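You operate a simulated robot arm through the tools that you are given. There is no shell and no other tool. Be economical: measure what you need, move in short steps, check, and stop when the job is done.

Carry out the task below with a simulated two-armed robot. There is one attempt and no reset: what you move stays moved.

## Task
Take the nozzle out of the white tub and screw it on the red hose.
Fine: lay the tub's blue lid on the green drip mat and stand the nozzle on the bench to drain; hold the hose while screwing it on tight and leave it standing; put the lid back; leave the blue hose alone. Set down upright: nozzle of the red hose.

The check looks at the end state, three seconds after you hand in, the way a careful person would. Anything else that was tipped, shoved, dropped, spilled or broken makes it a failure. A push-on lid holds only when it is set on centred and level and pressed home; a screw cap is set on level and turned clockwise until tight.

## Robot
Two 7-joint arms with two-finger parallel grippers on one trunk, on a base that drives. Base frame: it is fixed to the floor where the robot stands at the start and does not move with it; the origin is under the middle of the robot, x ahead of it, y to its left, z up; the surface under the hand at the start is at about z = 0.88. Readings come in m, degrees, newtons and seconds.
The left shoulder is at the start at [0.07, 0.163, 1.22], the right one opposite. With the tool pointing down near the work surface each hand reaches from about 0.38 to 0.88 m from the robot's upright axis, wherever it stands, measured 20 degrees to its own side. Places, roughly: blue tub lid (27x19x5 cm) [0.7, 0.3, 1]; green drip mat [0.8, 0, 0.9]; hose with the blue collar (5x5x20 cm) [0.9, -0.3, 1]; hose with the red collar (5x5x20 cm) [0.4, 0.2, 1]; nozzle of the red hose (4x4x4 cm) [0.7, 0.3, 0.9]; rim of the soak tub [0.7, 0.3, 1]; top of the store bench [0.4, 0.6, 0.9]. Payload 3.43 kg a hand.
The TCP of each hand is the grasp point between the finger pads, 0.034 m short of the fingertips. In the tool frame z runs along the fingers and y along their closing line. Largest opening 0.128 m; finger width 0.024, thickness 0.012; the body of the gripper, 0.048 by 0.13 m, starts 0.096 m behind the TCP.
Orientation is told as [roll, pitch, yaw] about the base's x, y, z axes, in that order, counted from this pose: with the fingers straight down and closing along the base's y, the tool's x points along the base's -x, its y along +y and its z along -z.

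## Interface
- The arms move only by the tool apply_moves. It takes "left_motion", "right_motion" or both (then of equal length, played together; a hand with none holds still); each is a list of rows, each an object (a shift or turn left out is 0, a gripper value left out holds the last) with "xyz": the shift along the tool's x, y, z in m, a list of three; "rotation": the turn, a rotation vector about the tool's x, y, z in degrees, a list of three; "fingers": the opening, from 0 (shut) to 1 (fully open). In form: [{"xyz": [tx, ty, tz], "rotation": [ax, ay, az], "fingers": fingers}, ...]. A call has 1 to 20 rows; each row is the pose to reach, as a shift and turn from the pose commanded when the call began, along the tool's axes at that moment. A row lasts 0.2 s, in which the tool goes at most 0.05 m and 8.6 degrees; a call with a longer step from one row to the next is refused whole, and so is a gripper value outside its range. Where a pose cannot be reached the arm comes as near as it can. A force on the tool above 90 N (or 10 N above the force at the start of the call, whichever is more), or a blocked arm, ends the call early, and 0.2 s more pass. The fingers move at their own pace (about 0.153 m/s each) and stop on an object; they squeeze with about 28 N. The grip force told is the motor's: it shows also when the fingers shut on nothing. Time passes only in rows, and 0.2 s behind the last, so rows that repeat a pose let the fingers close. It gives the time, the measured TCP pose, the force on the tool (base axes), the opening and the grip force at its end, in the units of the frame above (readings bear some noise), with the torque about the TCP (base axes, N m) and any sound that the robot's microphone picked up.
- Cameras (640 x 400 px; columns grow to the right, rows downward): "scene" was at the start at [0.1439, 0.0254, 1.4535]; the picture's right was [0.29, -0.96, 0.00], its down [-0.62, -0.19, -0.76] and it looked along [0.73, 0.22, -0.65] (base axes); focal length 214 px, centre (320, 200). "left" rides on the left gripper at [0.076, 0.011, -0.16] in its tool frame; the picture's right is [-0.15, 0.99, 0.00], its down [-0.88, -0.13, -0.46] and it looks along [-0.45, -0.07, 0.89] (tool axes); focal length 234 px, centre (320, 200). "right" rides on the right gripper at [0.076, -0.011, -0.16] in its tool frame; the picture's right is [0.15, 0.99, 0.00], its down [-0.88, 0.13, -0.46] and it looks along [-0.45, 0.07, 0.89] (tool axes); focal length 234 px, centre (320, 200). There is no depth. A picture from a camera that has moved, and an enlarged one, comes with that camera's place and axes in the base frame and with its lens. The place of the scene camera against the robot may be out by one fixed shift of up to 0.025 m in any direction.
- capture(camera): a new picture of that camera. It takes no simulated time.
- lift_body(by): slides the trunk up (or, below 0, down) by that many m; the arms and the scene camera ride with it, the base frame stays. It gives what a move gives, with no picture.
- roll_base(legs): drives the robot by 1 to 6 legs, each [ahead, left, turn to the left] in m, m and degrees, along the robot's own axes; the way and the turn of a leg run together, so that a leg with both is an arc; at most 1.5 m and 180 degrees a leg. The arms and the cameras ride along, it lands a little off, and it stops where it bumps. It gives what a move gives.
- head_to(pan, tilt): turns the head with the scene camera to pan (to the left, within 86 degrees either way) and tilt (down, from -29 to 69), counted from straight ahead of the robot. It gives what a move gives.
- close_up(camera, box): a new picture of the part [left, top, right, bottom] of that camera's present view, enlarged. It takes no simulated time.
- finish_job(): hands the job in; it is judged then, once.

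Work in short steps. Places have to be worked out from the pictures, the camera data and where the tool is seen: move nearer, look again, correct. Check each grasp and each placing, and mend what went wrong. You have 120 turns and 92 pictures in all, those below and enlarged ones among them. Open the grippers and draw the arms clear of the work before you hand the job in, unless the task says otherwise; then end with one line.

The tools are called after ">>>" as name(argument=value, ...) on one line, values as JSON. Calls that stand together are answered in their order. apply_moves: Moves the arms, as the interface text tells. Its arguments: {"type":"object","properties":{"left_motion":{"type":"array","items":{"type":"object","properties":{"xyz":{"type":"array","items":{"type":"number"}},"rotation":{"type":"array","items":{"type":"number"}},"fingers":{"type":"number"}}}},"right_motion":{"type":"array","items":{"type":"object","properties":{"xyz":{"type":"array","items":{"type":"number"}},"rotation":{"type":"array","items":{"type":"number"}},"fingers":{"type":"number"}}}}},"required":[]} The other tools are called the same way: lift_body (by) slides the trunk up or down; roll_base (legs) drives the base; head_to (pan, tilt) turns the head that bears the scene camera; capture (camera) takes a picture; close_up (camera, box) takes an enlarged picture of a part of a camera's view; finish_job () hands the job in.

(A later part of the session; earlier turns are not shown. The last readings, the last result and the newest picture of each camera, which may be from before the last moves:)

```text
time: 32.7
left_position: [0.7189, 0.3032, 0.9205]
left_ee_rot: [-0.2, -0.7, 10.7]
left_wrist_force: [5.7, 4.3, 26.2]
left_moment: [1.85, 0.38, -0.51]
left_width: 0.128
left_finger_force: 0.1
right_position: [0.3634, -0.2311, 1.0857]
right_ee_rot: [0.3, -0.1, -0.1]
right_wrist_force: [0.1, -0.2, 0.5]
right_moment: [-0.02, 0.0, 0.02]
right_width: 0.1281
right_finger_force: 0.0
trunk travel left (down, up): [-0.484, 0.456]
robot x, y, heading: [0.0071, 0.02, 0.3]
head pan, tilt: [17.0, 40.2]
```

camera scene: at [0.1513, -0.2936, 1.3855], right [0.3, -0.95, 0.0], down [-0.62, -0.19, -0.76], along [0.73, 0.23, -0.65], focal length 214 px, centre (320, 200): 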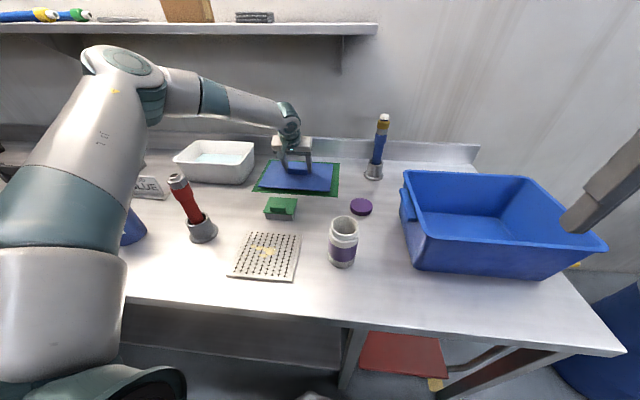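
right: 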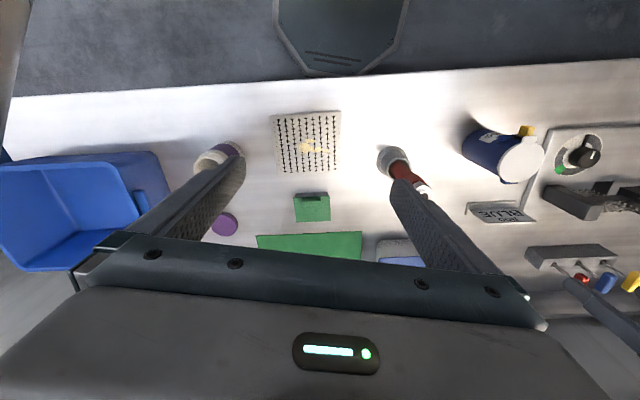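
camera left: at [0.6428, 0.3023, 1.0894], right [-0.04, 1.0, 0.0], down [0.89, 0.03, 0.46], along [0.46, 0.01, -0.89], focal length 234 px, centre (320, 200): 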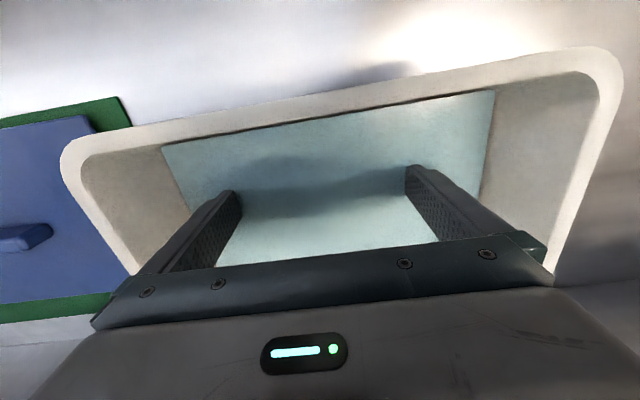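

Contact at tips z≈0.886, on the left finger: probably the floor. I rise 4 mm and close slowly to feel for the nozzle.

>>> lift_body(by=0.005)

>>> apply_moves(left_motion=[{"fingers": 0.8}, {"fingers": 0.6}, {"fingers": 0.4}, {"fingers": 0.2}, {"fingers": 0.1}, {"fingers": 0.1}])

>>> capture(camera="left")

```text
time: 33.2
left_position: [0.719, 0.304, 0.9199]
left_ee_rot: [-0.2, -0.3, 10.5]
left_wrist_force: [6.6, 4.5, 11.3]
left_moment: [0.89, 0.06, -0.51]
left_width: 0.1278
left_finger_force: 0.0
right_position: [0.3638, -0.2319, 1.0894]
right_ee_rot: [0.2, -0.1, 0.1]
right_wrist_force: [0.5, 1.0, -0.2]
right_moment: [0.03, -0.02, 0.05]
right_width: 0.128
right_finger_force: 0.1
trunk travel left (down, up): [-0.489, 0.451]
robot x, y, heading: [0.0052, 0.0209, 0.1]
head pan, tilt: [17.0, 40.2]
```

```text
time: 34.6
left_position: [0.7189, 0.3043, 0.9202]
left_ee_rot: [-0.3, -0.4, 10.5]
left_wrist_force: [-0.8, 0.3, 0.6]
left_moment: [-0.02, 0.0, 0.01]
left_width: 0.0382
left_finger_force: 27.9
right_position: [0.366, -0.2322, 1.0886]
right_ee_rot: [0.1, -0.2, -0.1]
right_wrist_force: [0.1, 0.6, 0.3]
right_moment: [0.0, 0.0, 0.02]
right_width: 0.1281
right_finger_force: 0.0
trunk travel left (down, up): [-0.489, 0.451]
robot x, y, heading: [0.0064, 0.0223, -0.3]
head pan, tilt: [17.0, 40.2]
```

```text
60 pictures are left
camera left: at [0.6432, 0.3021, 1.08], right [-0.04, 1.0, 0.0], down [0.89, 0.03, 0.46], along [0.46, 0.01, -0.89], focal length 234 px, centre (320, 200)
```

left: 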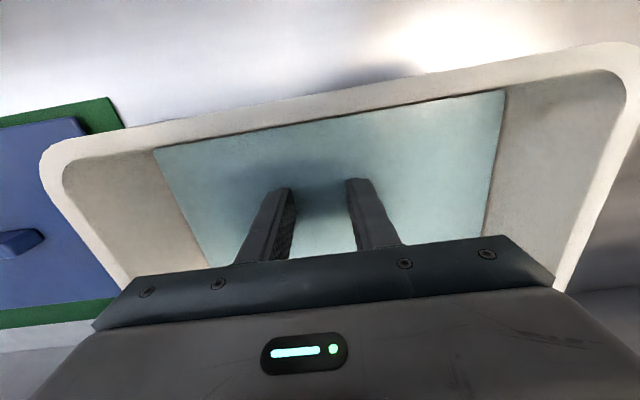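

The fingers stopped at 0.038 m with full grip force: the nozzle is held. I lift it out with the trunk.

>>> lift_body(by=0.12)

>>> capture(camera="left")

>>> close_up(camera="scene", box=[220, 100, 380, 200])

```text
time: 36.1
left_position: [0.72, 0.3036, 1.0404]
left_ee_rot: [-0.3, -0.3, 10.5]
left_wrist_force: [-0.9, 0.1, -0.3]
left_moment: [-0.04, 0.06, -0.02]
left_width: 0.0385
left_finger_force: 27.9
right_position: [0.3644, -0.2324, 1.2105]
right_ee_rot: [0.1, 0.0, 0.0]
right_wrist_force: [0.2, -0.4, 0.7]
right_moment: [0.01, -0.02, -0.03]
right_width: 0.1277
right_finger_force: 0.0
trunk travel left (down, up): [-0.609, 0.331]
robot x, y, heading: [0.0087, 0.0214, 0.1]
head pan, tilt: [17.0, 40.2]
```

```text
59 pictures are left
camera left: at [0.6434, 0.3023, 1.1999], right [-0.04, 1.0, 0.0], down [0.89, 0.03, 0.46], along [0.46, 0.01, -0.89], focal length 234 px, centre (320, 200)
```

left: 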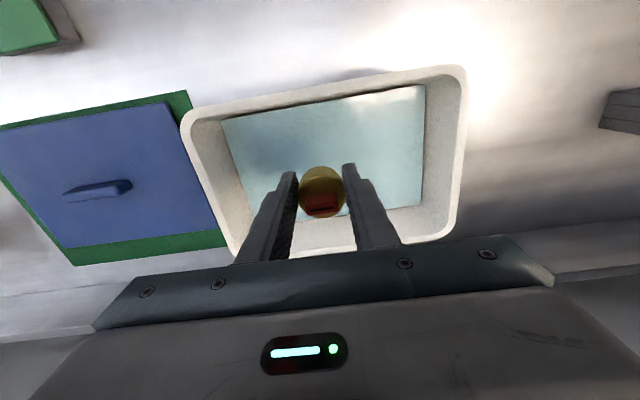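

```text
4.00 times, centred on (300, 150) of scene
camera zoom: at [0.1502, 0.0477, 1.3624], right [0.29, -0.96, 0.0], down [-0.62, -0.19, -0.76], along [0.73, 0.22, -0.65], focal length 858 px, centre (400, 400)
```

zoom: 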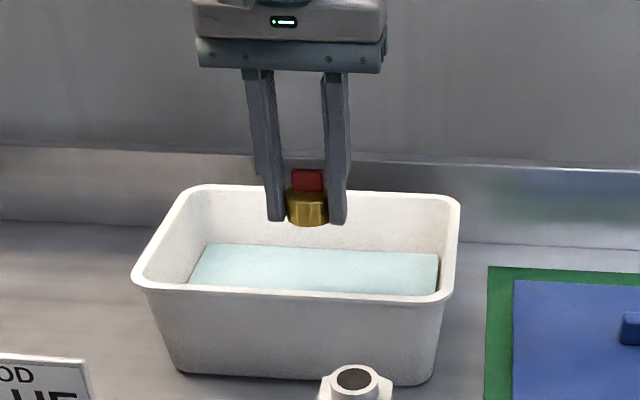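

The nozzle is out: brass collar below, red tip on top, so upright like the one on the blue hose. A closer look.

>>> close_up(camera="scene", box=[275, 130, 323, 160])

>>> close_up(camera="left", box=[270, 140, 370, 220])

>>> capture(camera="scene")

```text
13.33 times, centred on (299, 145) of scene
camera zoom: at [0.1502, 0.0477, 1.3624], right [0.29, -0.96, 0.0], down [-0.62, -0.19, -0.76], along [0.73, 0.22, -0.65], focal length 2860 px, centre (600, 933)
```

zoom: 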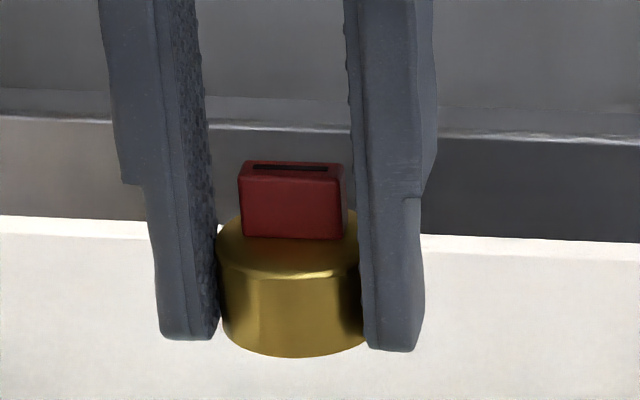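

```text
5.00 times, centred on (320, 180) of left
camera zoom: at [0.6434, 0.3023, 1.1999], right [-0.04, 1.0, 0.0], down [0.89, 0.03, 0.46], along [0.46, 0.01, -0.89], focal length 1171 px, centre (320, 300)
```

zoom: 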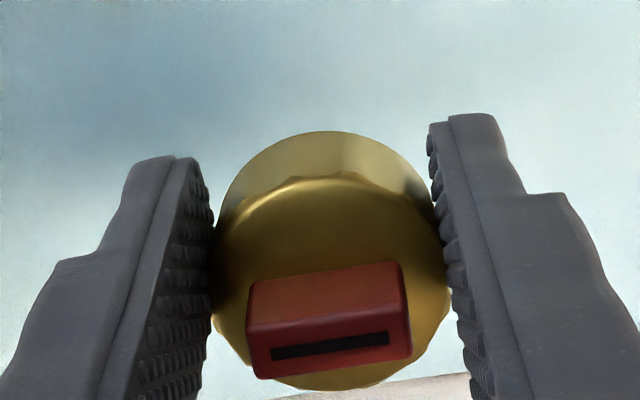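

```text
55 pictures are left
camera scene: at [0.1502, 0.0477, 1.3624], right [0.29, -0.96, 0.0], down [-0.62, -0.19, -0.76], along [0.73, 0.22, -0.65], focal length 214 px, centre (320, 200)
```

scene: 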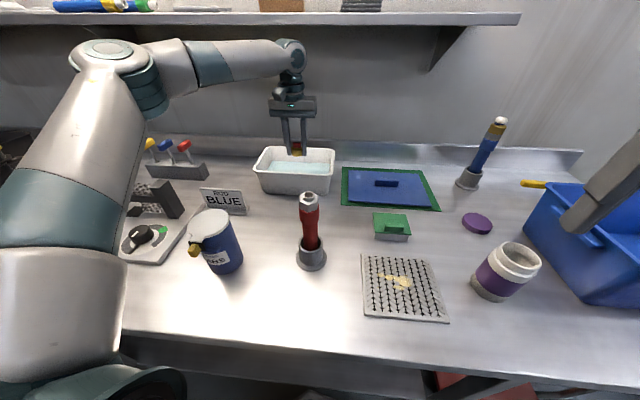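

It's a brass collar (38 mm across, about 22 mm high) with a red fin on top, held level at the fingertips. I carry it to a clear bench spot around [0.55, 0.25].

>>> apply_moves(left_motion=[{"xyz": [0, 0, -0.03]}, {"xyz": [0.044, -0.005, -0.03]}, {"xyz": [0.088, -0.011, -0.03]}, {"xyz": [0.132, -0.016, -0.03]}, {"xyz": [0.177, -0.022, -0.03]}, {"xyz": [0.177, -0.022, 0.01]}, {"xyz": [0.177, -0.022, 0.05]}, {"xyz": [0.177, -0.022, 0.09]}, {"xyz": [0.177, -0.022, 0.105]}, {"xyz": [0.177, -0.022, 0.105]}])

>>> capture(camera="left")

>>> capture(camera="scene")

```text
time: 38.4
left_position: [0.5515, 0.2488, 0.9352]
left_ee_rot: [-0.2, -0.4, 10.5]
left_wrist_force: [0.1, 0.2, 0.1]
left_moment: [0.01, -0.03, -0.01]
left_width: 0.0384
left_finger_force: 28.4
right_position: [0.3645, -0.2315, 1.21]
right_ee_rot: [0.1, -0.2, 0.0]
right_wrist_force: [0.2, 0.1, 0.3]
right_moment: [-0.01, -0.02, 0.0]
right_width: 0.128
right_finger_force: 0.0
trunk travel left (down, up): [-0.609, 0.331]
robot x, y, heading: [0.0076, 0.0246, -0.1]
head pan, tilt: [17.0, 40.2]
```

```text
54 pictures are left
camera left: at [0.4743, 0.2471, 1.0943], right [-0.04, 1.0, 0.0], down [0.89, 0.03, 0.46], along [0.46, 0.01, -0.89], focal length 234 px, centre (320, 200)
```

left: 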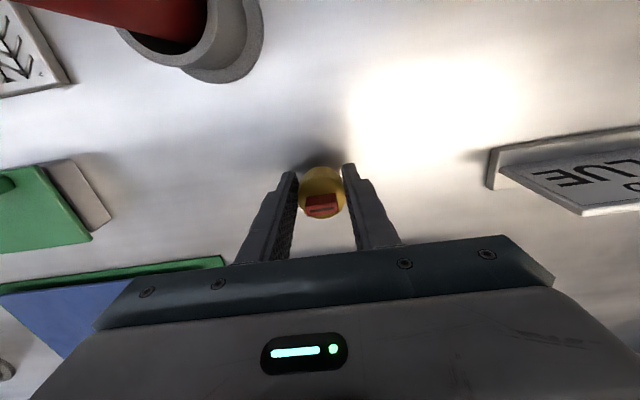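

```text
53 pictures are left
camera scene: at [0.1495, 0.0477, 1.3625], right [0.29, -0.96, 0.0], down [-0.62, -0.19, -0.76], along [0.73, 0.22, -0.65], focal length 214 px, centre (320, 200)
```

scene: 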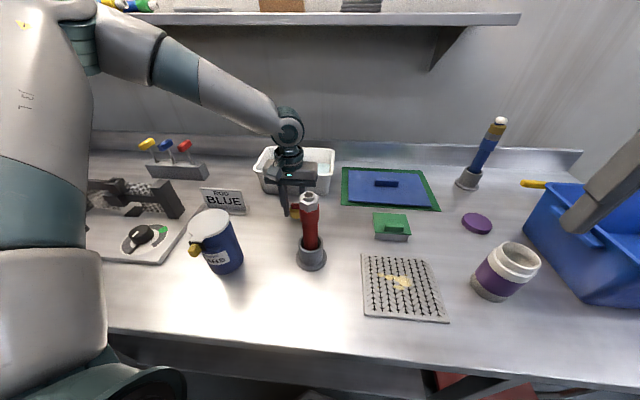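

Spot is clear. I lower until the nozzle touches the bench.

>>> apply_moves(left_motion=[{"xyz": [0, 0, 0.008]}, {"xyz": [0, 0, 0.014]}, {"xyz": [0, 0, 0.018]}, {"xyz": [0, 0, 0.021]}])

```text
time: 39.4
left_position: [0.5509, 0.249, 0.9138]
left_ee_rot: [-0.2, -0.5, 10.5]
left_wrist_force: [1.4, 1.2, 8.2]
left_moment: [0.23, 0.11, -0.11]
left_width: 0.0385
left_finger_force: 28.1
right_position: [0.3632, -0.231, 1.2102]
right_ee_rot: [0.1, -0.1, -0.1]
right_wrist_force: [0.6, -0.9, -0.3]
right_moment: [0.0, 0.0, 0.01]
right_width: 0.1276
right_finger_force: 0.0
trunk travel left (down, up): [-0.609, 0.331]
robot x, y, heading: [0.0077, 0.0233, 0.3]
head pan, tilt: [17.0, 40.2]
```

Contact (8 N). I open, rise 8 cm and check that it stands.

>>> apply_moves(left_motion=[{"fingers": 0.5}, {"fingers": 0.6}, {"fingers": 0.6}, {"xyz": [0, 0, -0.03]}, {"xyz": [0, 0, -0.07]}, {"xyz": [0, 0, -0.11]}, {"xyz": [0, 0, -0.15]}, {"xyz": [0, 0, -0.15]}])

>>> capture(camera="left")

>>> close_up(camera="scene", box=[260, 180, 350, 280])

```text
time: 41.1
left_position: [0.5504, 0.2511, 1.0622]
left_ee_rot: [-0.2, -0.3, 10.6]
left_wrist_force: [-0.2, 0.2, -1.0]
left_moment: [-0.01, 0.01, 0.01]
left_width: 0.0769
left_finger_force: 0.0
right_position: [0.3648, -0.2313, 1.2093]
right_ee_rot: [0.2, -0.1, 0.0]
right_wrist_force: [0.4, 0.2, 0.3]
right_moment: [0.01, -0.02, -0.03]
right_width: 0.1279
right_finger_force: 0.1
trunk travel left (down, up): [-0.609, 0.331]
robot x, y, heading: [0.0062, 0.0229, 0.2]
head pan, tilt: [17.0, 40.2]
```

```text
52 pictures are left
camera left: at [0.4745, 0.2491, 1.2231], right [-0.04, 1.0, 0.0], down [0.89, 0.03, 0.46], along [0.46, 0.01, -0.89], focal length 234 px, centre (320, 200)
```

left: 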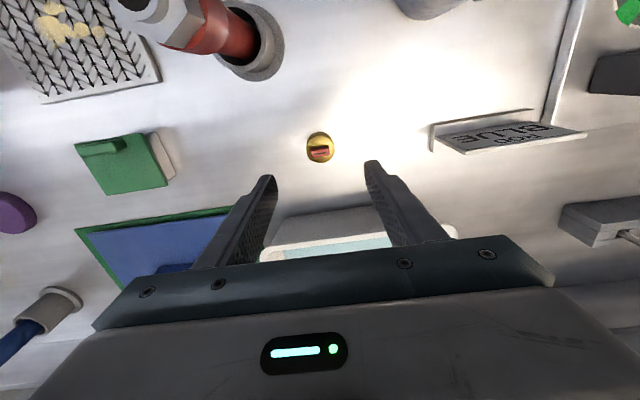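

```text
4.00 times, centred on (305, 230) of scene
camera zoom: at [0.1507, 0.0478, 1.3624], right [0.29, -0.96, 0.0], down [-0.62, -0.19, -0.76], along [0.73, 0.22, -0.65], focal length 858 px, centre (380, 80)
```

zoom: 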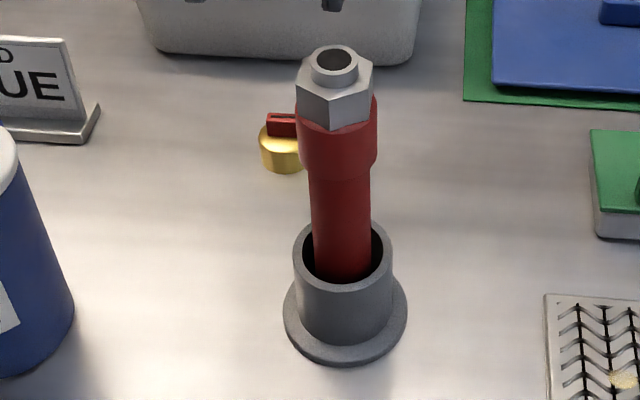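

The nozzle stands freely at about [0.558, 0.25]. The hose is near [0.45, 0.163] with its spigot top about 1.10. I lift the left hand to look at the hose from above, and start turning the right hand (yaw 45°) for holding the hose.

>>> apply_moves(left_motion=[{"xyz": [0, 0, -0.04]}, {"xyz": [0, 0, -0.08]}, {"xyz": [0, 0, -0.12]}, {"xyz": [0, 0, -0.16]}, {"xyz": [0.04, -0.018, -0.17]}, {"xyz": [0.08, -0.036, -0.17]}, {"xyz": [0.11, -0.05, -0.17]}, {"xyz": [0.144, -0.065, -0.17]}, {"xyz": [0.144, -0.065, -0.17]}], right_motion=[{"rotation": [0, 0, -7.5]}, {"rotation": [0, 0, -15]}, {"rotation": [0, 0, -22.5]}, {"rotation": [0, 0, -30]}, {"rotation": [0, 0, -37.5]}, {"rotation": [0, 0, -45]}, {"rotation": [0, 0, -45]}, {"rotation": [0, 0, -45]}, {"rotation": [0, 0, -45]}])

>>> capture(camera="left")

```text
time: 43.1
left_position: [0.4174, 0.1612, 1.2328]
left_ee_rot: [-0.2, -0.4, 10.7]
left_wrist_force: [0.1, 0.5, 0.3]
left_moment: [-0.01, 0.01, 0.01]
left_width: 0.0768
left_finger_force: 0.0
right_position: [0.3643, -0.233, 1.2096]
right_ee_rot: [0.0, -0.1, 45.1]
right_wrist_force: [-0.5, 0.0, 0.5]
right_moment: [-0.03, 0.04, 0.01]
right_width: 0.128
right_finger_force: 0.1
trunk travel left (down, up): [-0.609, 0.331]
robot x, y, heading: [0.0063, 0.0228, 0.3]
head pan, tilt: [17.0, 40.2]
```

```text
50 pictures are left
camera left: at [0.3413, 0.1589, 1.3924], right [-0.04, 1.0, 0.0], down [0.89, 0.03, 0.46], along [0.46, 0.01, -0.89], focal length 234 px, centre (320, 200)
```

left: 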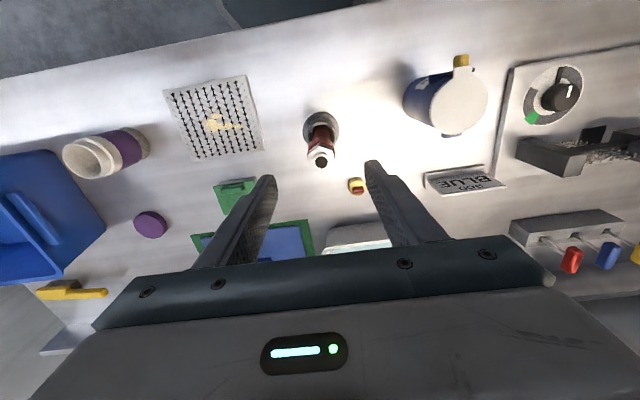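

The hose stands at about [0.436, 0.162], vertical. I pitch the right hand so it points forward-left and 30° down.

>>> apply_moves(right_motion=[{"rotation": [0, -7.5, 0]}, {"rotation": [0, -15, 0]}, {"rotation": [0, -22.5, 0]}, {"rotation": [0, -30, 0]}, {"rotation": [0, -37.5, 0]}, {"rotation": [0, -45, 0]}, {"rotation": [0, -52.5, 0]}, {"rotation": [0, -60, 0]}, {"rotation": [0, -60, 0]}])

>>> capture(camera="scene")

```text
time: 45.1
left_position: [0.4177, 0.1609, 1.2323]
left_ee_rot: [-0.3, -0.4, 10.5]
left_wrist_force: [-0.2, 0.1, -0.1]
left_moment: [0.0, 0.05, 0.02]
left_width: 0.077
left_finger_force: 0.0
right_position: [0.3735, -0.241, 1.2228]
right_ee_rot: [0.1, -60.2, 45.0]
right_wrist_force: [0.2, 0.0, -0.6]
right_moment: [-0.02, 0.02, -0.03]
right_width: 0.128
right_finger_force: 0.0
right hand out of reach, approached as far as the arm can: row 8, 9
trunk travel left (down, up): [-0.609, 0.331]
robot x, y, heading: [0.0091, 0.0213, 0.1]
head pan, tilt: [17.0, 40.2]
```

```text
49 pictures are left
camera scene: at [0.1497, 0.0482, 1.3625], right [0.29, -0.96, 0.0], down [-0.62, -0.19, -0.76], along [0.73, 0.22, -0.65], focal length 214 px, centre (320, 200)
```

scene: 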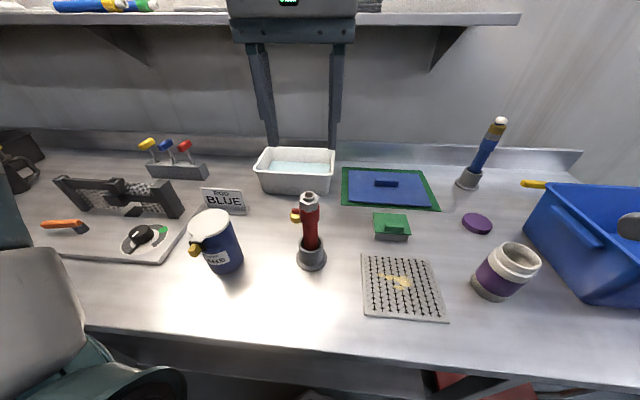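

That works, but the hose will be close to the trunk for the right arm. I drive back 10 cm for room.

>>> roll_base(legs=[[-0.1, 0, 0]])

```text
time: 46.3
left_position: [0.3179, 0.1594, 1.2318]
left_ee_rot: [-0.2, -0.4, 10.5]
left_wrist_force: [-0.3, 0.5, 0.0]
left_moment: [0.03, -0.01, 0.01]
left_width: 0.077
left_finger_force: 0.0
right_position: [0.2746, -0.2431, 1.2228]
right_ee_rot: [0.2, -60.1, 44.8]
right_wrist_force: [-0.2, 0.2, 0.5]
right_moment: [0.03, -0.01, -0.02]
right_width: 0.128
right_finger_force: 0.0
trunk travel left (down, up): [-0.609, 0.331]
robot x, y, heading: [-0.0935, 0.0227, -0.3]
head pan, tilt: [17.0, 40.2]
```

Now the left hand goes to wait above the nozzle, and the right hand goes to a pre-grasp 13 cm short of the hose collar, pointing forward-left.

>>> apply_moves(left_motion=[{"xyz": [-0.04, 0.006, 0]}, {"xyz": [-0.08, 0.013, 0]}, {"xyz": [-0.12, 0.02, 0]}, {"xyz": [-0.16, 0.03, 0]}, {"xyz": [-0.2, 0.037, 0]}, {"xyz": [-0.249, 0.0455, 0]}, {"xyz": [-0.249, 0.0455, 0.04]}, {"xyz": [-0.249, 0.0455, 0.08]}, {"xyz": [-0.249, 0.0455, 0.08]}], right_motion=[{"xyz": [-0.0057, 0.018, 0.039], "rotation": [-1.6, 0, -1]}, {"xyz": [-0.0114, 0.036, 0.078], "rotation": [-3.2, 0, -2]}, {"xyz": [-0.0171, 0.054, 0.117], "rotation": [-5, 0, -3]}, {"xyz": [-0.0228, 0.072, 0.155], "rotation": [-6.5, 0, -4]}, {"xyz": [-0.0285, 0.09, 0.194], "rotation": [-8.1, 0, -5]}, {"xyz": [-0.0342, 0.107, 0.233], "rotation": [-9.7, 0, -6]}, {"xyz": [-0.04, 0.125, 0.272], "rotation": [-11.3, 0, -7]}, {"xyz": [-0.0457, 0.143, 0.3108], "rotation": [-13, 0, -7.5]}, {"xyz": [-0.0457, 0.143, 0.3108], "rotation": [-13, 0, -7.5]}])

>>> capture(camera="scene")

>>> capture(camera="right")

```text
time: 48.3
left_position: [0.5547, 0.2489, 1.1548]
left_ee_rot: [-0.2, -0.5, 10.6]
left_wrist_force: [-0.9, 0.1, 0.2]
left_moment: [0.03, -0.03, -0.02]
left_width: 0.0766
left_finger_force: 0.0
left hand out of reach, approached as far as the arm can: row 5, 6, 7
right_position: [0.3788, 0.0627, 1.1084]
right_ee_rot: [0.1, -60.2, 59.9]
right_wrist_force: [-0.2, 0.1, 0.1]
right_moment: [0.03, -0.01, 0.02]
right_width: 0.1279
right_finger_force: 0.1
right hand out of reach, approached as far as the arm can: row 1, 2, 3, 4, 5, 6
trunk travel left (down, up): [-0.609, 0.331]
robot x, y, heading: [-0.0915, 0.0225, -0.0]
head pan, tilt: [17.0, 40.2]
```

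```text
48 pictures are left
camera scene: at [0.0489, 0.0466, 1.3627], right [0.29, -0.96, 0.0], down [-0.62, -0.19, -0.76], along [0.73, 0.22, -0.65], focal length 214 px, centre (320, 200)
```

scene: 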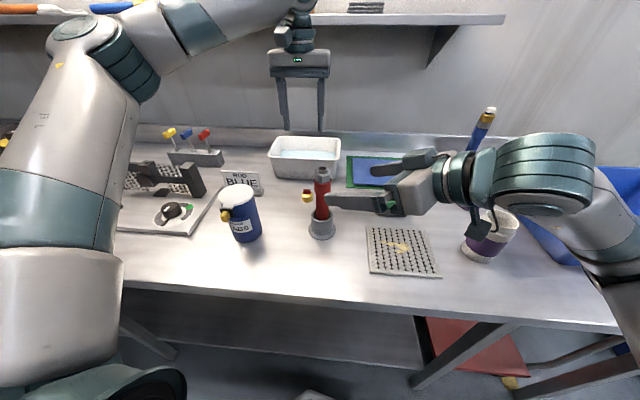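

```text
47 pictures are left
camera right: at [0.3008, -0.0943, 1.1226], right [-0.89, 0.43, -0.13], down [-0.09, 0.1, 0.99], along [0.44, 0.9, -0.05], focal length 234 px, centre (320, 200)
```

right: 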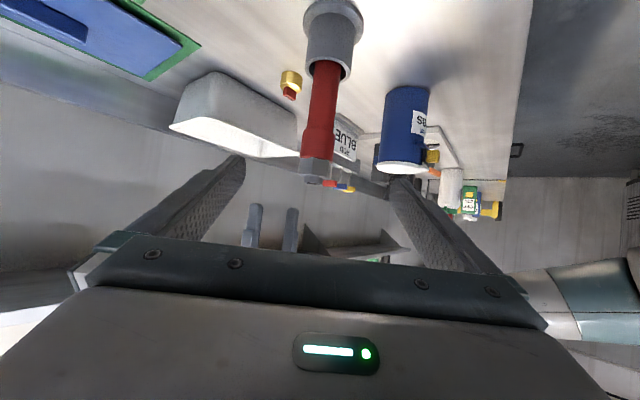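

The hose stands between the right fingers; its collar spans about z 1.018–1.056 and the spigot top is 1.087. I advance the right hand onto the collar at z 1.037, fingers still open.

>>> apply_moves(right_motion=[{"xyz": [0.001, 0, 0.035]}, {"xyz": [0.002, -0.001, 0.07]}, {"xyz": [0.003, -0.001, 0.105]}, {"xyz": [0.0041, -0.0012, 0.1357]}, {"xyz": [0.0041, -0.0012, 0.1357]}])

>>> capture(camera="right")

>>> close_up(camera="scene", box=[270, 140, 430, 250])

```text
time: 49.5
left_position: [0.5552, 0.2499, 1.1544]
left_ee_rot: [-0.2, -0.3, 10.5]
left_wrist_force: [-0.2, 0.5, -0.4]
left_moment: [0.01, 0.05, 0.0]
left_width: 0.0769
left_finger_force: 0.0
right_position: [0.4387, 0.1642, 1.0369]
right_ee_rot: [0.2, -60.3, 59.8]
right_wrist_force: [0.6, 0.0, 0.2]
right_moment: [-0.04, -0.05, -0.04]
right_width: 0.1278
right_finger_force: 0.0
trunk travel left (down, up): [-0.609, 0.331]
robot x, y, heading: [-0.091, 0.0238, 0.1]
head pan, tilt: [17.0, 40.2]
```

```text
46 pictures are left
camera right: at [0.3596, 0.0065, 1.0501], right [-0.89, 0.43, -0.13], down [-0.09, 0.1, 0.99], along [0.44, 0.9, -0.05], focal length 234 px, centre (320, 200)
```

right: 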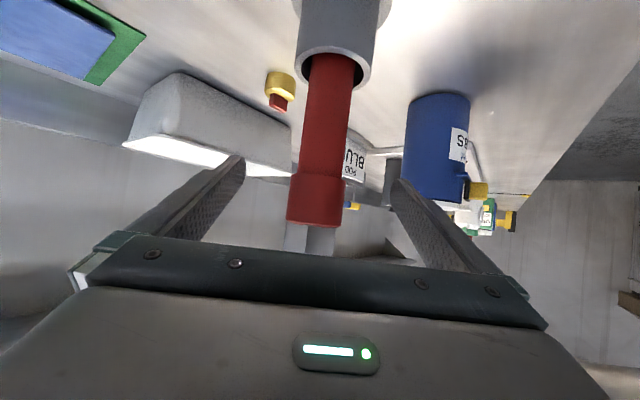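

```text
3.64 times, centred on (350, 195) of scene
camera zoom: at [0.0499, 0.047, 1.3625], right [0.29, -0.96, 0.0], down [-0.62, -0.19, -0.76], along [0.73, 0.22, -0.65], focal length 780 px, centre (211, 218)
```

zoom: 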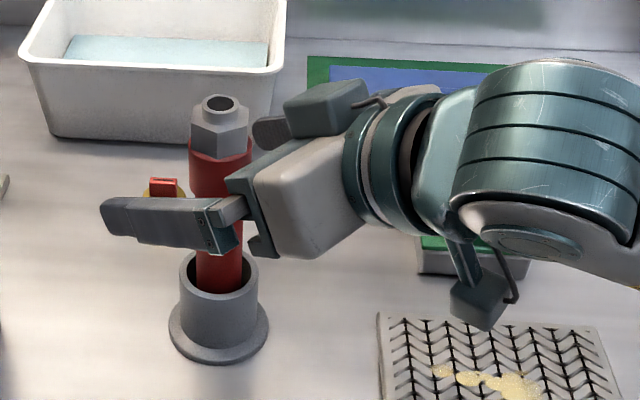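

The collar is centred between the right fingers. I close on it.

>>> apply_moves(right_motion=[{"fingers": 0.7}, {"fingers": 0.5}, {"fingers": 0.38}, {"fingers": 0.3}, {"fingers": 0.2}, {"fingers": 0.2}])

>>> capture(camera="right")

>>> close_up(camera="scene", box=[270, 140, 430, 250])

```text
time: 50.9
left_position: [0.5549, 0.2489, 1.153]
left_ee_rot: [-0.2, -0.4, 10.5]
left_wrist_force: [-0.6, 0.9, -0.7]
left_moment: [0.0, -0.01, -0.01]
left_width: 0.0768
left_finger_force: 0.2
right_position: [0.4382, 0.1645, 1.0371]
right_ee_rot: [0.1, -60.1, 59.9]
right_wrist_force: [0.8, -0.3, 0.9]
right_moment: [-0.05, -0.24, -0.02]
right_width: 0.0404
right_finger_force: 27.8
trunk travel left (down, up): [-0.609, 0.331]
robot x, y, heading: [-0.0921, 0.0248, 0.0]
head pan, tilt: [17.0, 40.2]
```

```text
44 pictures are left
camera right: at [0.36, 0.0066, 1.0502], right [-0.89, 0.43, -0.13], down [-0.09, 0.1, 0.99], along [0.44, 0.9, -0.05], focal length 234 px, centre (320, 200)
```

right: 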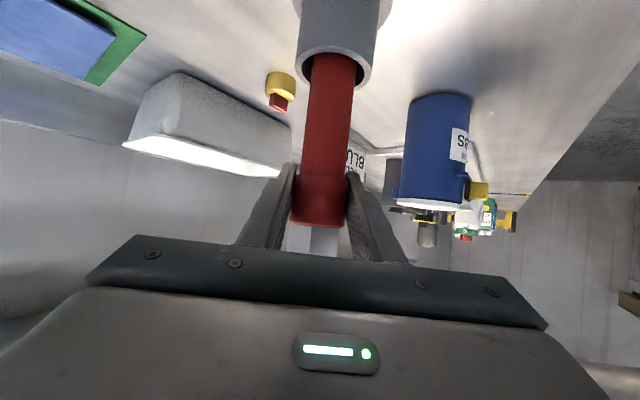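

```text
3.64 times, centred on (350, 195) of scene
camera zoom: at [0.0505, 0.0474, 1.3625], right [0.29, -0.96, 0.0], down [-0.62, -0.19, -0.76], along [0.73, 0.22, -0.65], focal length 780 px, centre (211, 218)
```

zoom: 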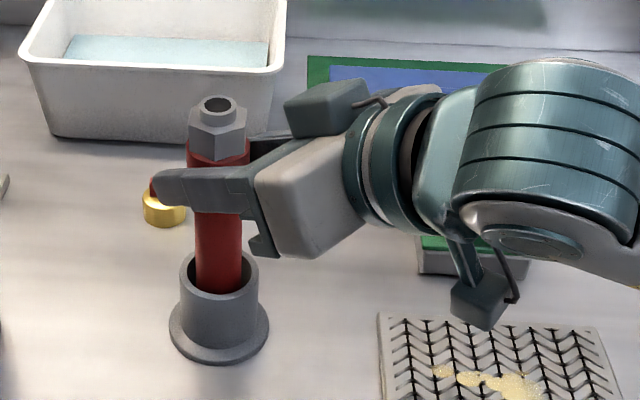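

The hose is held upright (opening 0.040). Now the left hand: I check the nozzle from above before picking it up.

>>> close_up(camera="left", box=[240, 90, 400, 190])

```text
4.00 times, centred on (320, 140) of left
camera zoom: at [0.4789, 0.2481, 1.3137], right [-0.04, 1.0, 0.0], down [0.89, 0.03, 0.46], along [0.46, 0.01, -0.89], focal length 937 px, centre (320, 440)
```

zoom: 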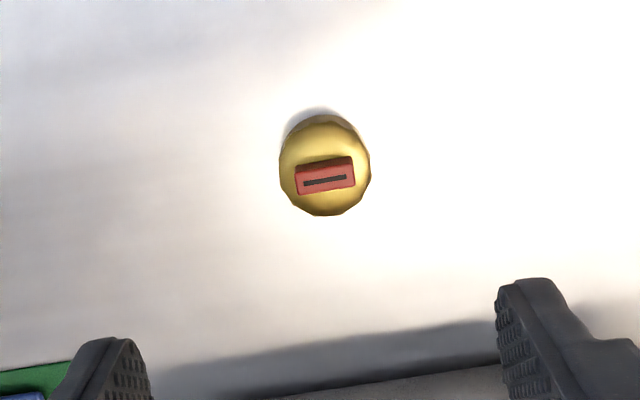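

The nozzle's centre is at about [0.560, 0.251]. I turn the left hand to yaw +80° (to have a long clockwise stroke later) while lowering to just above it.

>>> apply_moves(left_motion=[{"xyz": [-0.0053, 0.001, 0.02], "rotation": [0, 0, -7.8]}, {"xyz": [-0.0053, 0.001, 0.04], "rotation": [0, 0, -15.6]}, {"xyz": [-0.0053, 0.001, 0.06], "rotation": [0, 0, -23.4]}, {"xyz": [-0.0053, 0.001, 0.08], "rotation": [0, 0, -31.2]}, {"xyz": [-0.0053, 0.001, 0.1], "rotation": [0, 0, -39]}, {"xyz": [-0.0053, 0.001, 0.12], "rotation": [0, 0, -46.8]}, {"xyz": [-0.0053, 0.001, 0.14], "rotation": [0, 0, -54.6]}, {"xyz": [-0.0053, 0.001, 0.15], "rotation": [0, 0, -62.4]}, {"xyz": [-0.0053, 0.001, 0.155], "rotation": [0, 0, -70]}, {"xyz": [-0.0053, 0.001, 0.155], "rotation": [0, 0, -70]}])

>>> capture(camera="left")

```text
time: 53.1
left_position: [0.5615, 0.2509, 0.9993]
left_ee_rot: [-0.4, 0.1, 80.5]
left_wrist_force: [-0.1, 0.6, -1.0]
left_moment: [-0.01, -0.01, -0.01]
left_width: 0.0768
left_finger_force: 0.0
right_position: [0.4394, 0.165, 1.0353]
right_ee_rot: [0.2, -60.1, 59.8]
right_wrist_force: [2.2, -1.2, 2.7]
right_moment: [-0.17, -0.34, -0.02]
right_width: 0.0405
right_finger_force: 27.0
trunk travel left (down, up): [-0.609, 0.331]
robot x, y, heading: [-0.0888, 0.0226, -0.1]
head pan, tilt: [17.0, 40.2]
```

```text
41 pictures are left
camera left: at [0.538, 0.1792, 1.1598], right [-0.95, 0.31, -0.01], down [0.27, 0.85, 0.46], along [0.15, 0.43, -0.89], focal length 234 px, centre (320, 200)
```

left: 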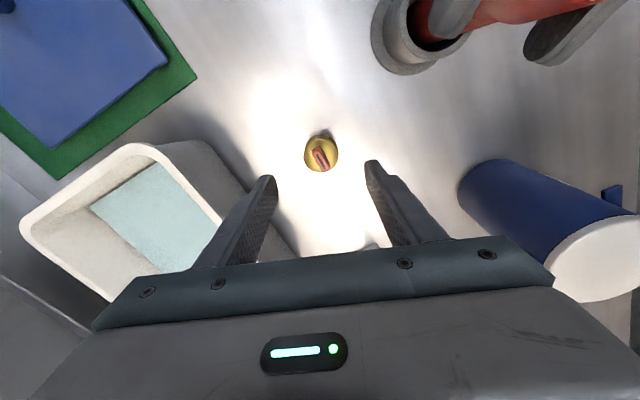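

Nozzle confirmed at [0.562, 0.250], centred under the fingers. I lower so that the tips reach about 8 mm above the bench, and grip its brass collar.

>>> apply_moves(left_motion=[{"xyz": [0, 0, 0.03]}, {"xyz": [0, 0, 0.06]}, {"xyz": [0, 0, 0.077]}, {"xyz": [0, 0, 0.077], "fingers": 0.4}, {"xyz": [0, 0, 0.077], "fingers": 0.2}, {"xyz": [0, 0, 0.077], "fingers": 0.15}, {"xyz": [0, 0, 0.077], "fingers": 0.15}])

>>> apply_moves(left_motion=[{"xyz": [0, 0, -0.04]}, {"xyz": [0, 0, -0.08]}, {"xyz": [0, 0, -0.12]}, {"xyz": [0, 0, -0.16]}, {"xyz": [0, 0, -0.2]}, {"xyz": [0, 0, -0.24]}, {"xyz": [0, 0, -0.24]}])

>>> capture(camera="left")

>>> capture(camera="scene")

```text
time: 54.7
left_position: [0.5614, 0.2517, 0.9219]
left_ee_rot: [-0.5, 0.2, 80.6]
left_wrist_force: [0.5, 0.1, -0.3]
left_moment: [0.0, -0.04, -0.01]
left_width: 0.038
left_finger_force: 28.2
right_position: [0.4392, 0.165, 1.0361]
right_ee_rot: [0.1, -60.2, 59.7]
right_wrist_force: [-0.3, -1.1, 2.5]
right_moment: [-0.09, 0.02, 0.0]
right_width: 0.0403
right_finger_force: 27.4
trunk travel left (down, up): [-0.609, 0.331]
robot x, y, heading: [-0.0922, 0.0235, -0.0]
head pan, tilt: [17.0, 40.2]
```

```text
time: 56.3
left_position: [0.558, 0.2552, 1.1602]
left_ee_rot: [-0.4, 0.0, 80.5]
left_wrist_force: [0.1, -0.1, -0.8]
left_moment: [0.01, 0.04, 0.02]
left_width: 0.0383
left_finger_force: 28.1
left hand out of reach, approached as far as the arm can: row 6, 7
right_position: [0.439, 0.1644, 1.0365]
right_ee_rot: [0.2, -60.1, 59.8]
right_wrist_force: [-0.4, -1.0, 2.1]
right_moment: [-0.09, 0.14, 0.02]
right_width: 0.0404
right_finger_force: 27.7
trunk travel left (down, up): [-0.609, 0.331]
robot x, y, heading: [-0.0931, 0.0233, 0.2]
head pan, tilt: [17.0, 40.2]
```

```text
40 pictures are left
camera left: at [0.534, 0.1833, 1.321], right [-0.95, 0.31, -0.01], down [0.27, 0.85, 0.45], along [0.15, 0.43, -0.89], focal length 234 px, centre (320, 200)
```

left: 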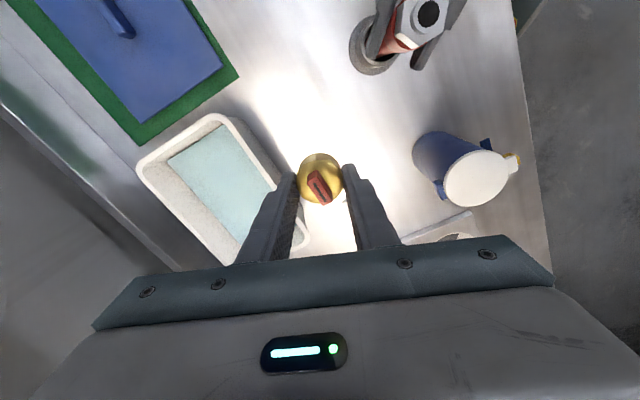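

```text
39 pictures are left
camera scene: at [0.0503, 0.0472, 1.3625], right [0.29, -0.96, 0.0], down [-0.62, -0.19, -0.76], along [0.73, 0.22, -0.65], focal length 214 px, centre (320, 200)
```

scene: 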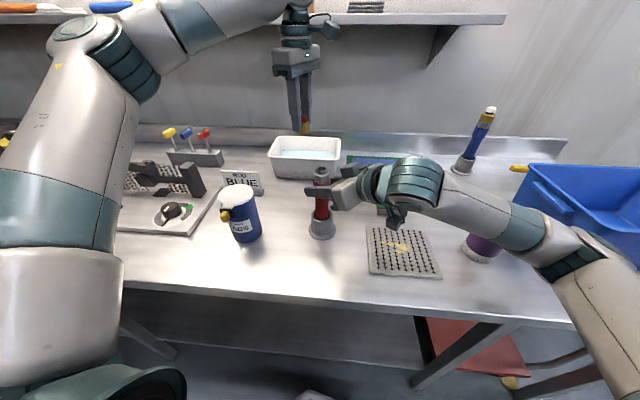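

The nozzle is held level; its bottom is 4.2 cm below the TCP. The spigot shows at [0.439, 0.163] from this camera too. I bring the nozzle over it, about 2.5 cm above.

>>> apply_moves(left_motion=[{"xyz": [0.028, 0.026, 0]}, {"xyz": [0.055, 0.052, 0]}, {"xyz": [0.083, 0.078, 0]}, {"xyz": [0.1097, 0.1033, 0]}, {"xyz": [0.1097, 0.1033, 0]}])

>>> close_up(camera="scene", box=[270, 100, 414, 190])

>>> capture(camera="right")

>>> close_up(camera="left", box=[240, 120, 400, 220])

```text
time: 57.5
left_position: [0.4362, 0.1684, 1.1611]
left_ee_rot: [-0.5, 0.2, 80.5]
left_wrist_force: [0.3, -0.4, -0.8]
left_moment: [-0.02, -0.02, 0.02]
left_width: 0.0381
left_finger_force: 28.0
left hand out of reach, approached as far as the arm can: row 4, 5
right_position: [0.4391, 0.1657, 1.0359]
right_ee_rot: [0.1, -60.1, 59.9]
right_wrist_force: [0.2, 0.1, 1.0]
right_moment: [-0.01, 0.06, -0.01]
right_width: 0.0408
right_finger_force: 27.7
trunk travel left (down, up): [-0.609, 0.331]
robot x, y, heading: [-0.0956, 0.0242, 0.0]
head pan, tilt: [17.0, 40.2]
```

```text
4.44 times, centred on (342, 145) of scene
camera zoom: at [0.0502, 0.0476, 1.3625], right [0.29, -0.96, 0.0], down [-0.62, -0.19, -0.76], along [0.73, 0.22, -0.65], focal length 953 px, centre (222, 444)
```

zoom: 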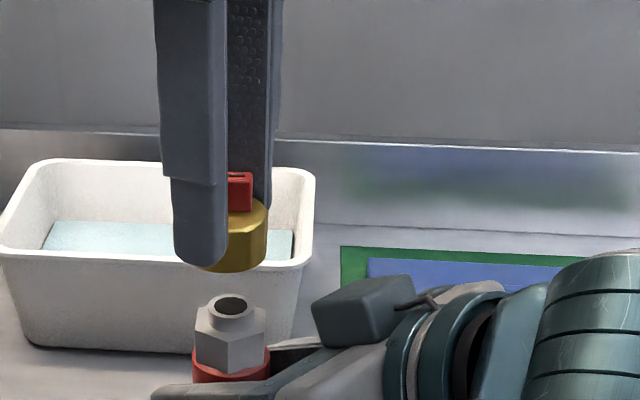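

```text
37 pictures are left
camera right: at [0.3598, 0.0068, 1.0502], right [-0.89, 0.43, -0.13], down [-0.09, 0.1, 0.99], along [0.44, 0.9, -0.05], focal length 234 px, centre (320, 200)
```

right: 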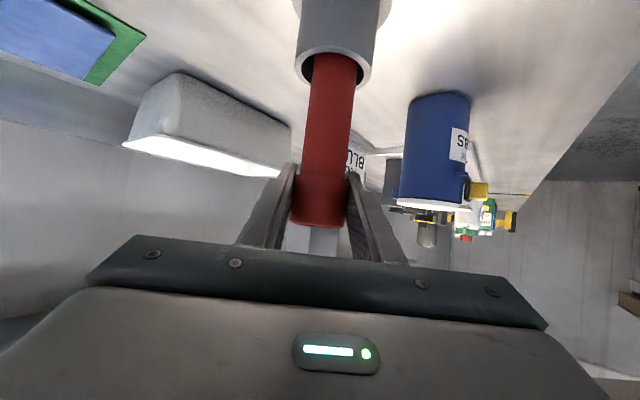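

```text
4.00 times, centred on (320, 170) of left
camera zoom: at [0.4138, 0.0967, 1.3208], right [-0.95, 0.31, -0.01], down [0.27, 0.85, 0.45], along [0.15, 0.43, -0.89], focal length 937 px, centre (320, 320)
```

zoom: 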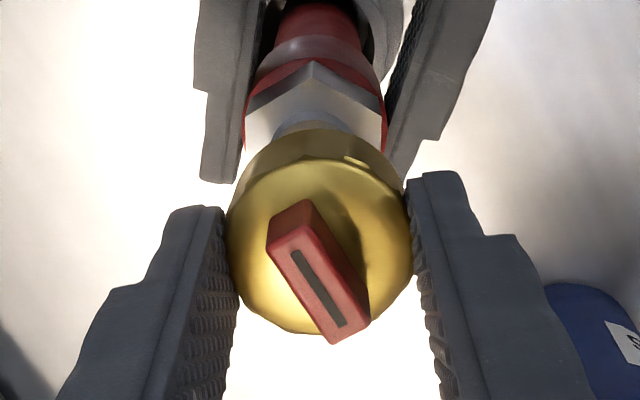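

Relative to the spigot, the nozzle is within about 1–2 mm. I correct slightly (+x 1 mm, −y 1.5 mm) and lower to the point of touching.

>>> apply_moves(left_motion=[{"xyz": [0.0013, -0.0014, 0.008]}, {"xyz": [0.0013, -0.0014, 0.016]}, {"xyz": [0.0013, -0.0014, 0.024]}, {"xyz": [0.0013, -0.0014, 0.03]}, {"xyz": [0.0013, -0.0014, 0.03]}])

>>> close_up(camera="scene", box=[280, 110, 376, 190])

```text
time: 58.7
left_position: [0.4396, 0.1662, 1.1285]
left_ee_rot: [-0.3, 0.0, 80.6]
left_wrist_force: [1.1, -0.4, 0.2]
left_moment: [0.0, -0.01, -0.01]
left_width: 0.0383
left_finger_force: 28.2
right_position: [0.4379, 0.1648, 1.0358]
right_ee_rot: [0.1, -60.1, 59.8]
right_wrist_force: [0.7, -0.9, 1.1]
right_moment: [-0.03, -0.09, 0.0]
right_width: 0.0404
right_finger_force: 27.9
trunk travel left (down, up): [-0.609, 0.331]
robot x, y, heading: [-0.0934, 0.0245, 0.2]
head pan, tilt: [17.0, 40.2]
```

```text
5.00 times, centred on (328, 150) of scene
camera zoom: at [0.0504, 0.0474, 1.3625], right [0.29, -0.96, 0.0], down [-0.62, -0.19, -0.76], along [0.73, 0.22, -0.65], focal length 1072 px, centre (280, 450)
```

zoom: 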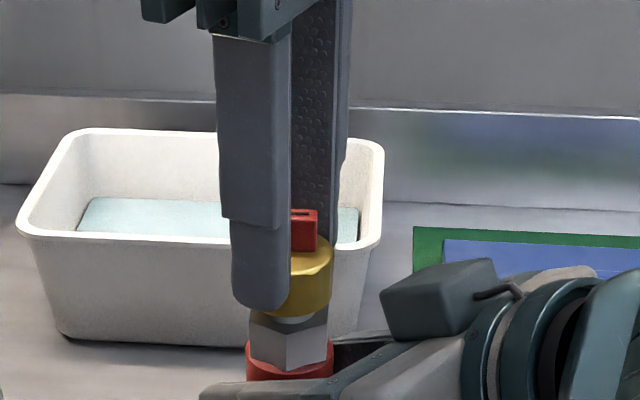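

Aligned in the scene view, nozzle rim about at the spigot's top. I lower in small steps to feel contact.

>>> apply_moves(left_motion=[{"xyz": [0, 0, 0.002]}, {"xyz": [0, 0, 0.004]}, {"xyz": [0, 0, 0.004]}])

>>> apply_moves(left_motion=[{"xyz": [0, 0, 0.002]}, {"xyz": [0, 0, 0.004]}, {"xyz": [0, 0, 0.004]}])

```text
time: 59.5
left_position: [0.4396, 0.1664, 1.1261]
left_ee_rot: [-0.3, 0.0, 80.6]
left_wrist_force: [-0.1, -0.7, 0.5]
left_moment: [0.02, 0.0, 0.02]
left_width: 0.038
left_finger_force: 27.7
right_position: [0.4391, 0.1645, 1.0356]
right_ee_rot: [0.2, -60.1, 59.7]
right_wrist_force: [0.4, -0.9, 0.9]
right_moment: [-0.04, -0.13, -0.04]
right_width: 0.0404
right_finger_force: 28.3
trunk travel left (down, up): [-0.609, 0.331]
robot x, y, heading: [-0.0964, 0.0183, 0.2]
head pan, tilt: [17.0, 40.2]
```

```text
time: 60.3
left_position: [0.4369, 0.167, 1.1225]
left_ee_rot: [-0.7, 0.2, 80.4]
left_wrist_force: [-10.8, -6.9, 23.1]
left_moment: [-0.19, 0.52, -0.05]
left_width: 0.0379
left_finger_force: 28.4
right_position: [0.4385, 0.1653, 1.0355]
right_ee_rot: [0.0, -60.1, 59.8]
right_wrist_force: [14.6, 9.4, -5.9]
right_moment: [0.26, -0.14, -0.07]
right_width: 0.0405
right_finger_force: 27.8
trunk travel left (down, up): [-0.609, 0.331]
robot x, y, heading: [-0.0936, 0.0241, 0.0]
head pan, tilt: [17.0, 40.2]
```

Contact at TCP 1.1225 with a side push toward −x −y: the hose axis lies that way. I back up 3 mm, shift 2 mm/1.5 mm, and lower again.

>>> apply_moves(left_motion=[{"xyz": [0, 0, -0.004]}, {"xyz": [0.0018, 0.0017, -0.004]}, {"xyz": [0.0018, 0.0017, -0.002]}, {"xyz": [0.0018, 0.0017, 0.0]}, {"xyz": [0.0018, 0.0017, 0.0]}])

>>> close_up(camera="scene", box=[280, 110, 376, 190])

```text
time: 61.5
left_position: [0.4374, 0.1658, 1.1233]
left_ee_rot: [-0.6, 0.0, 80.7]
left_wrist_force: [3.0, 8.8, 22.5]
left_moment: [0.49, -0.1, 0.03]
left_width: 0.0382
left_finger_force: 27.4
right_position: [0.4383, 0.1648, 1.0352]
right_ee_rot: [0.1, -60.2, 59.9]
right_wrist_force: [0.2, -5.8, -5.6]
right_moment: [0.49, -0.78, -0.02]
right_width: 0.0401
right_finger_force: 27.7
trunk travel left (down, up): [-0.609, 0.331]
robot x, y, heading: [-0.0976, 0.0221, -0.1]
head pan, tilt: [17.0, 40.2]
```

```text
5.00 times, centred on (328, 150) of scene
camera zoom: at [0.0496, 0.0473, 1.3627], right [0.29, -0.96, 0.0], down [-0.62, -0.19, -0.76], along [0.73, 0.22, -0.65], focal length 1072 px, centre (280, 450)
```

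zoom: 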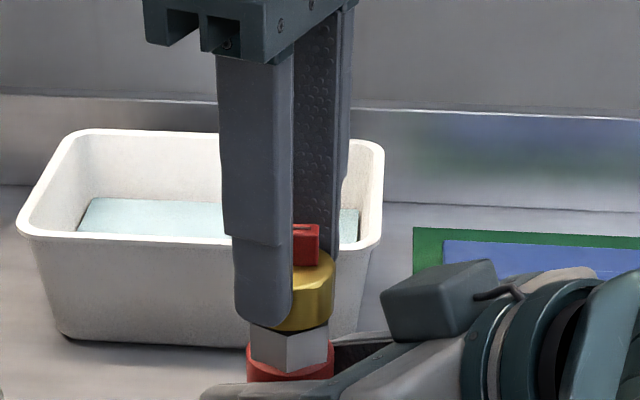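

The nozzle sits over the spigot with 22 N of down force. I turn clockwise now, 152° with light pressure, watching torque.

>>> apply_moves(left_motion=[{"xyz": [0, -0.0005, 0], "rotation": [0, 0, 8]}, {"xyz": [0, -0.0005, 0], "rotation": [0, 0, 16]}, {"xyz": [0, -0.0005, 0], "rotation": [0, 0, 24]}, {"xyz": [0, -0.0005, 0], "rotation": [0, 0, 32]}, {"xyz": [0, -0.0005, 0], "rotation": [0, 0, 40]}, {"xyz": [0, -0.0005, 0], "rotation": [0, 0, 48]}, {"xyz": [0, -0.0005, 0.0005], "rotation": [0, 0, 56]}, {"xyz": [0, -0.0005, 0.0005], "rotation": [0, 0, 64]}, {"xyz": [0, -0.0005, 0.0005], "rotation": [0, 0, 72]}, {"xyz": [0, -0.0005, 0.0005], "rotation": [0, 0, 80]}])

```text
time: 63.7
left_position: [0.4375, 0.1639, 1.121]
left_ee_rot: [-0.2, -0.6, 0.3]
left_wrist_force: [10.4, 5.7, 28.0]
left_moment: [0.16, -0.26, -0.04]
left_width: 0.038
left_finger_force: 27.8
right_position: [0.4373, 0.1654, 1.0368]
right_ee_rot: [0.2, -60.1, 60.0]
right_wrist_force: [-10.5, -10.2, -13.1]
right_moment: [-0.29, -0.44, 0.06]
right_width: 0.0402
right_finger_force: 27.8
trunk travel left (down, up): [-0.609, 0.331]
robot x, y, heading: [-0.0928, 0.0187, -0.0]
head pan, tilt: [17.0, 40.2]
```

z dropped 2 mm, so it appears to be threading. I continue turning clockwise another 80°, easing the side force.

>>> apply_moves(left_motion=[{"xyz": [-0.001, 0.0007, 0], "rotation": [0, 0, 8]}, {"xyz": [-0.001, 0.0007, 0], "rotation": [0, 0, 16]}, {"xyz": [-0.001, 0.0007, 0.0005], "rotation": [0, 0, 24]}, {"xyz": [-0.001, 0.0007, 0.0005], "rotation": [0, 0, 32]}, {"xyz": [-0.001, 0.0007, 0.0005], "rotation": [0, 0, 40]}, {"xyz": [-0.001, 0.0007, 0.0005], "rotation": [0, 0, 48]}, {"xyz": [-0.001, 0.0007, 0.001], "rotation": [0, 0, 56]}, {"xyz": [-0.001, 0.0007, 0.001], "rotation": [0, 0, 64]}, {"xyz": [-0.001, 0.0007, 0.001], "rotation": [0, 0, 72]}, {"xyz": [-0.001, 0.0007, 0.001], "rotation": [0, 0, 80]}])

>>> close_up(camera="scene", box=[280, 110, 376, 190])

```text
time: 65.9
left_position: [0.4382, 0.1653, 1.1219]
left_ee_rot: [0.4, -0.3, -79.8]
left_wrist_force: [-8.1, -18.7, 27.9]
left_moment: [-0.76, 0.42, 0.0]
left_width: 0.0382
left_finger_force: 27.5
right_position: [0.4386, 0.1652, 1.0363]
right_ee_rot: [0.1, -60.1, 59.9]
right_wrist_force: [10.1, 21.9, -17.7]
right_moment: [-0.31, 0.12, -0.06]
right_width: 0.0402
right_finger_force: 28.1
trunk travel left (down, up): [-0.609, 0.331]
robot x, y, heading: [-0.0921, 0.0208, -0.2]
head pan, tilt: [17.0, 40.2]
```

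```text
5.00 times, centred on (328, 150) of scene
camera zoom: at [0.0497, 0.0477, 1.3626], right [0.29, -0.96, 0.0], down [-0.62, -0.19, -0.76], along [0.73, 0.22, -0.65], focal length 1072 px, centre (280, 450)
```

zoom: 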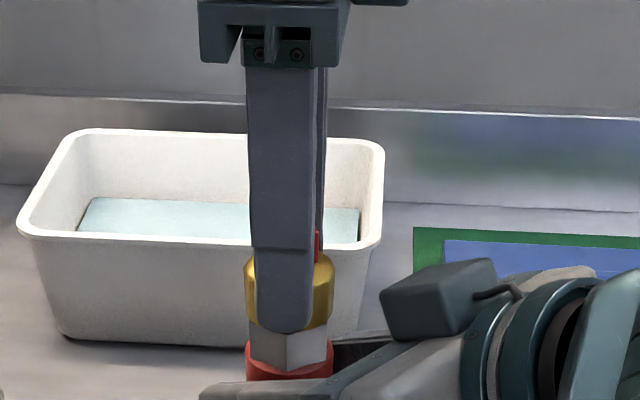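

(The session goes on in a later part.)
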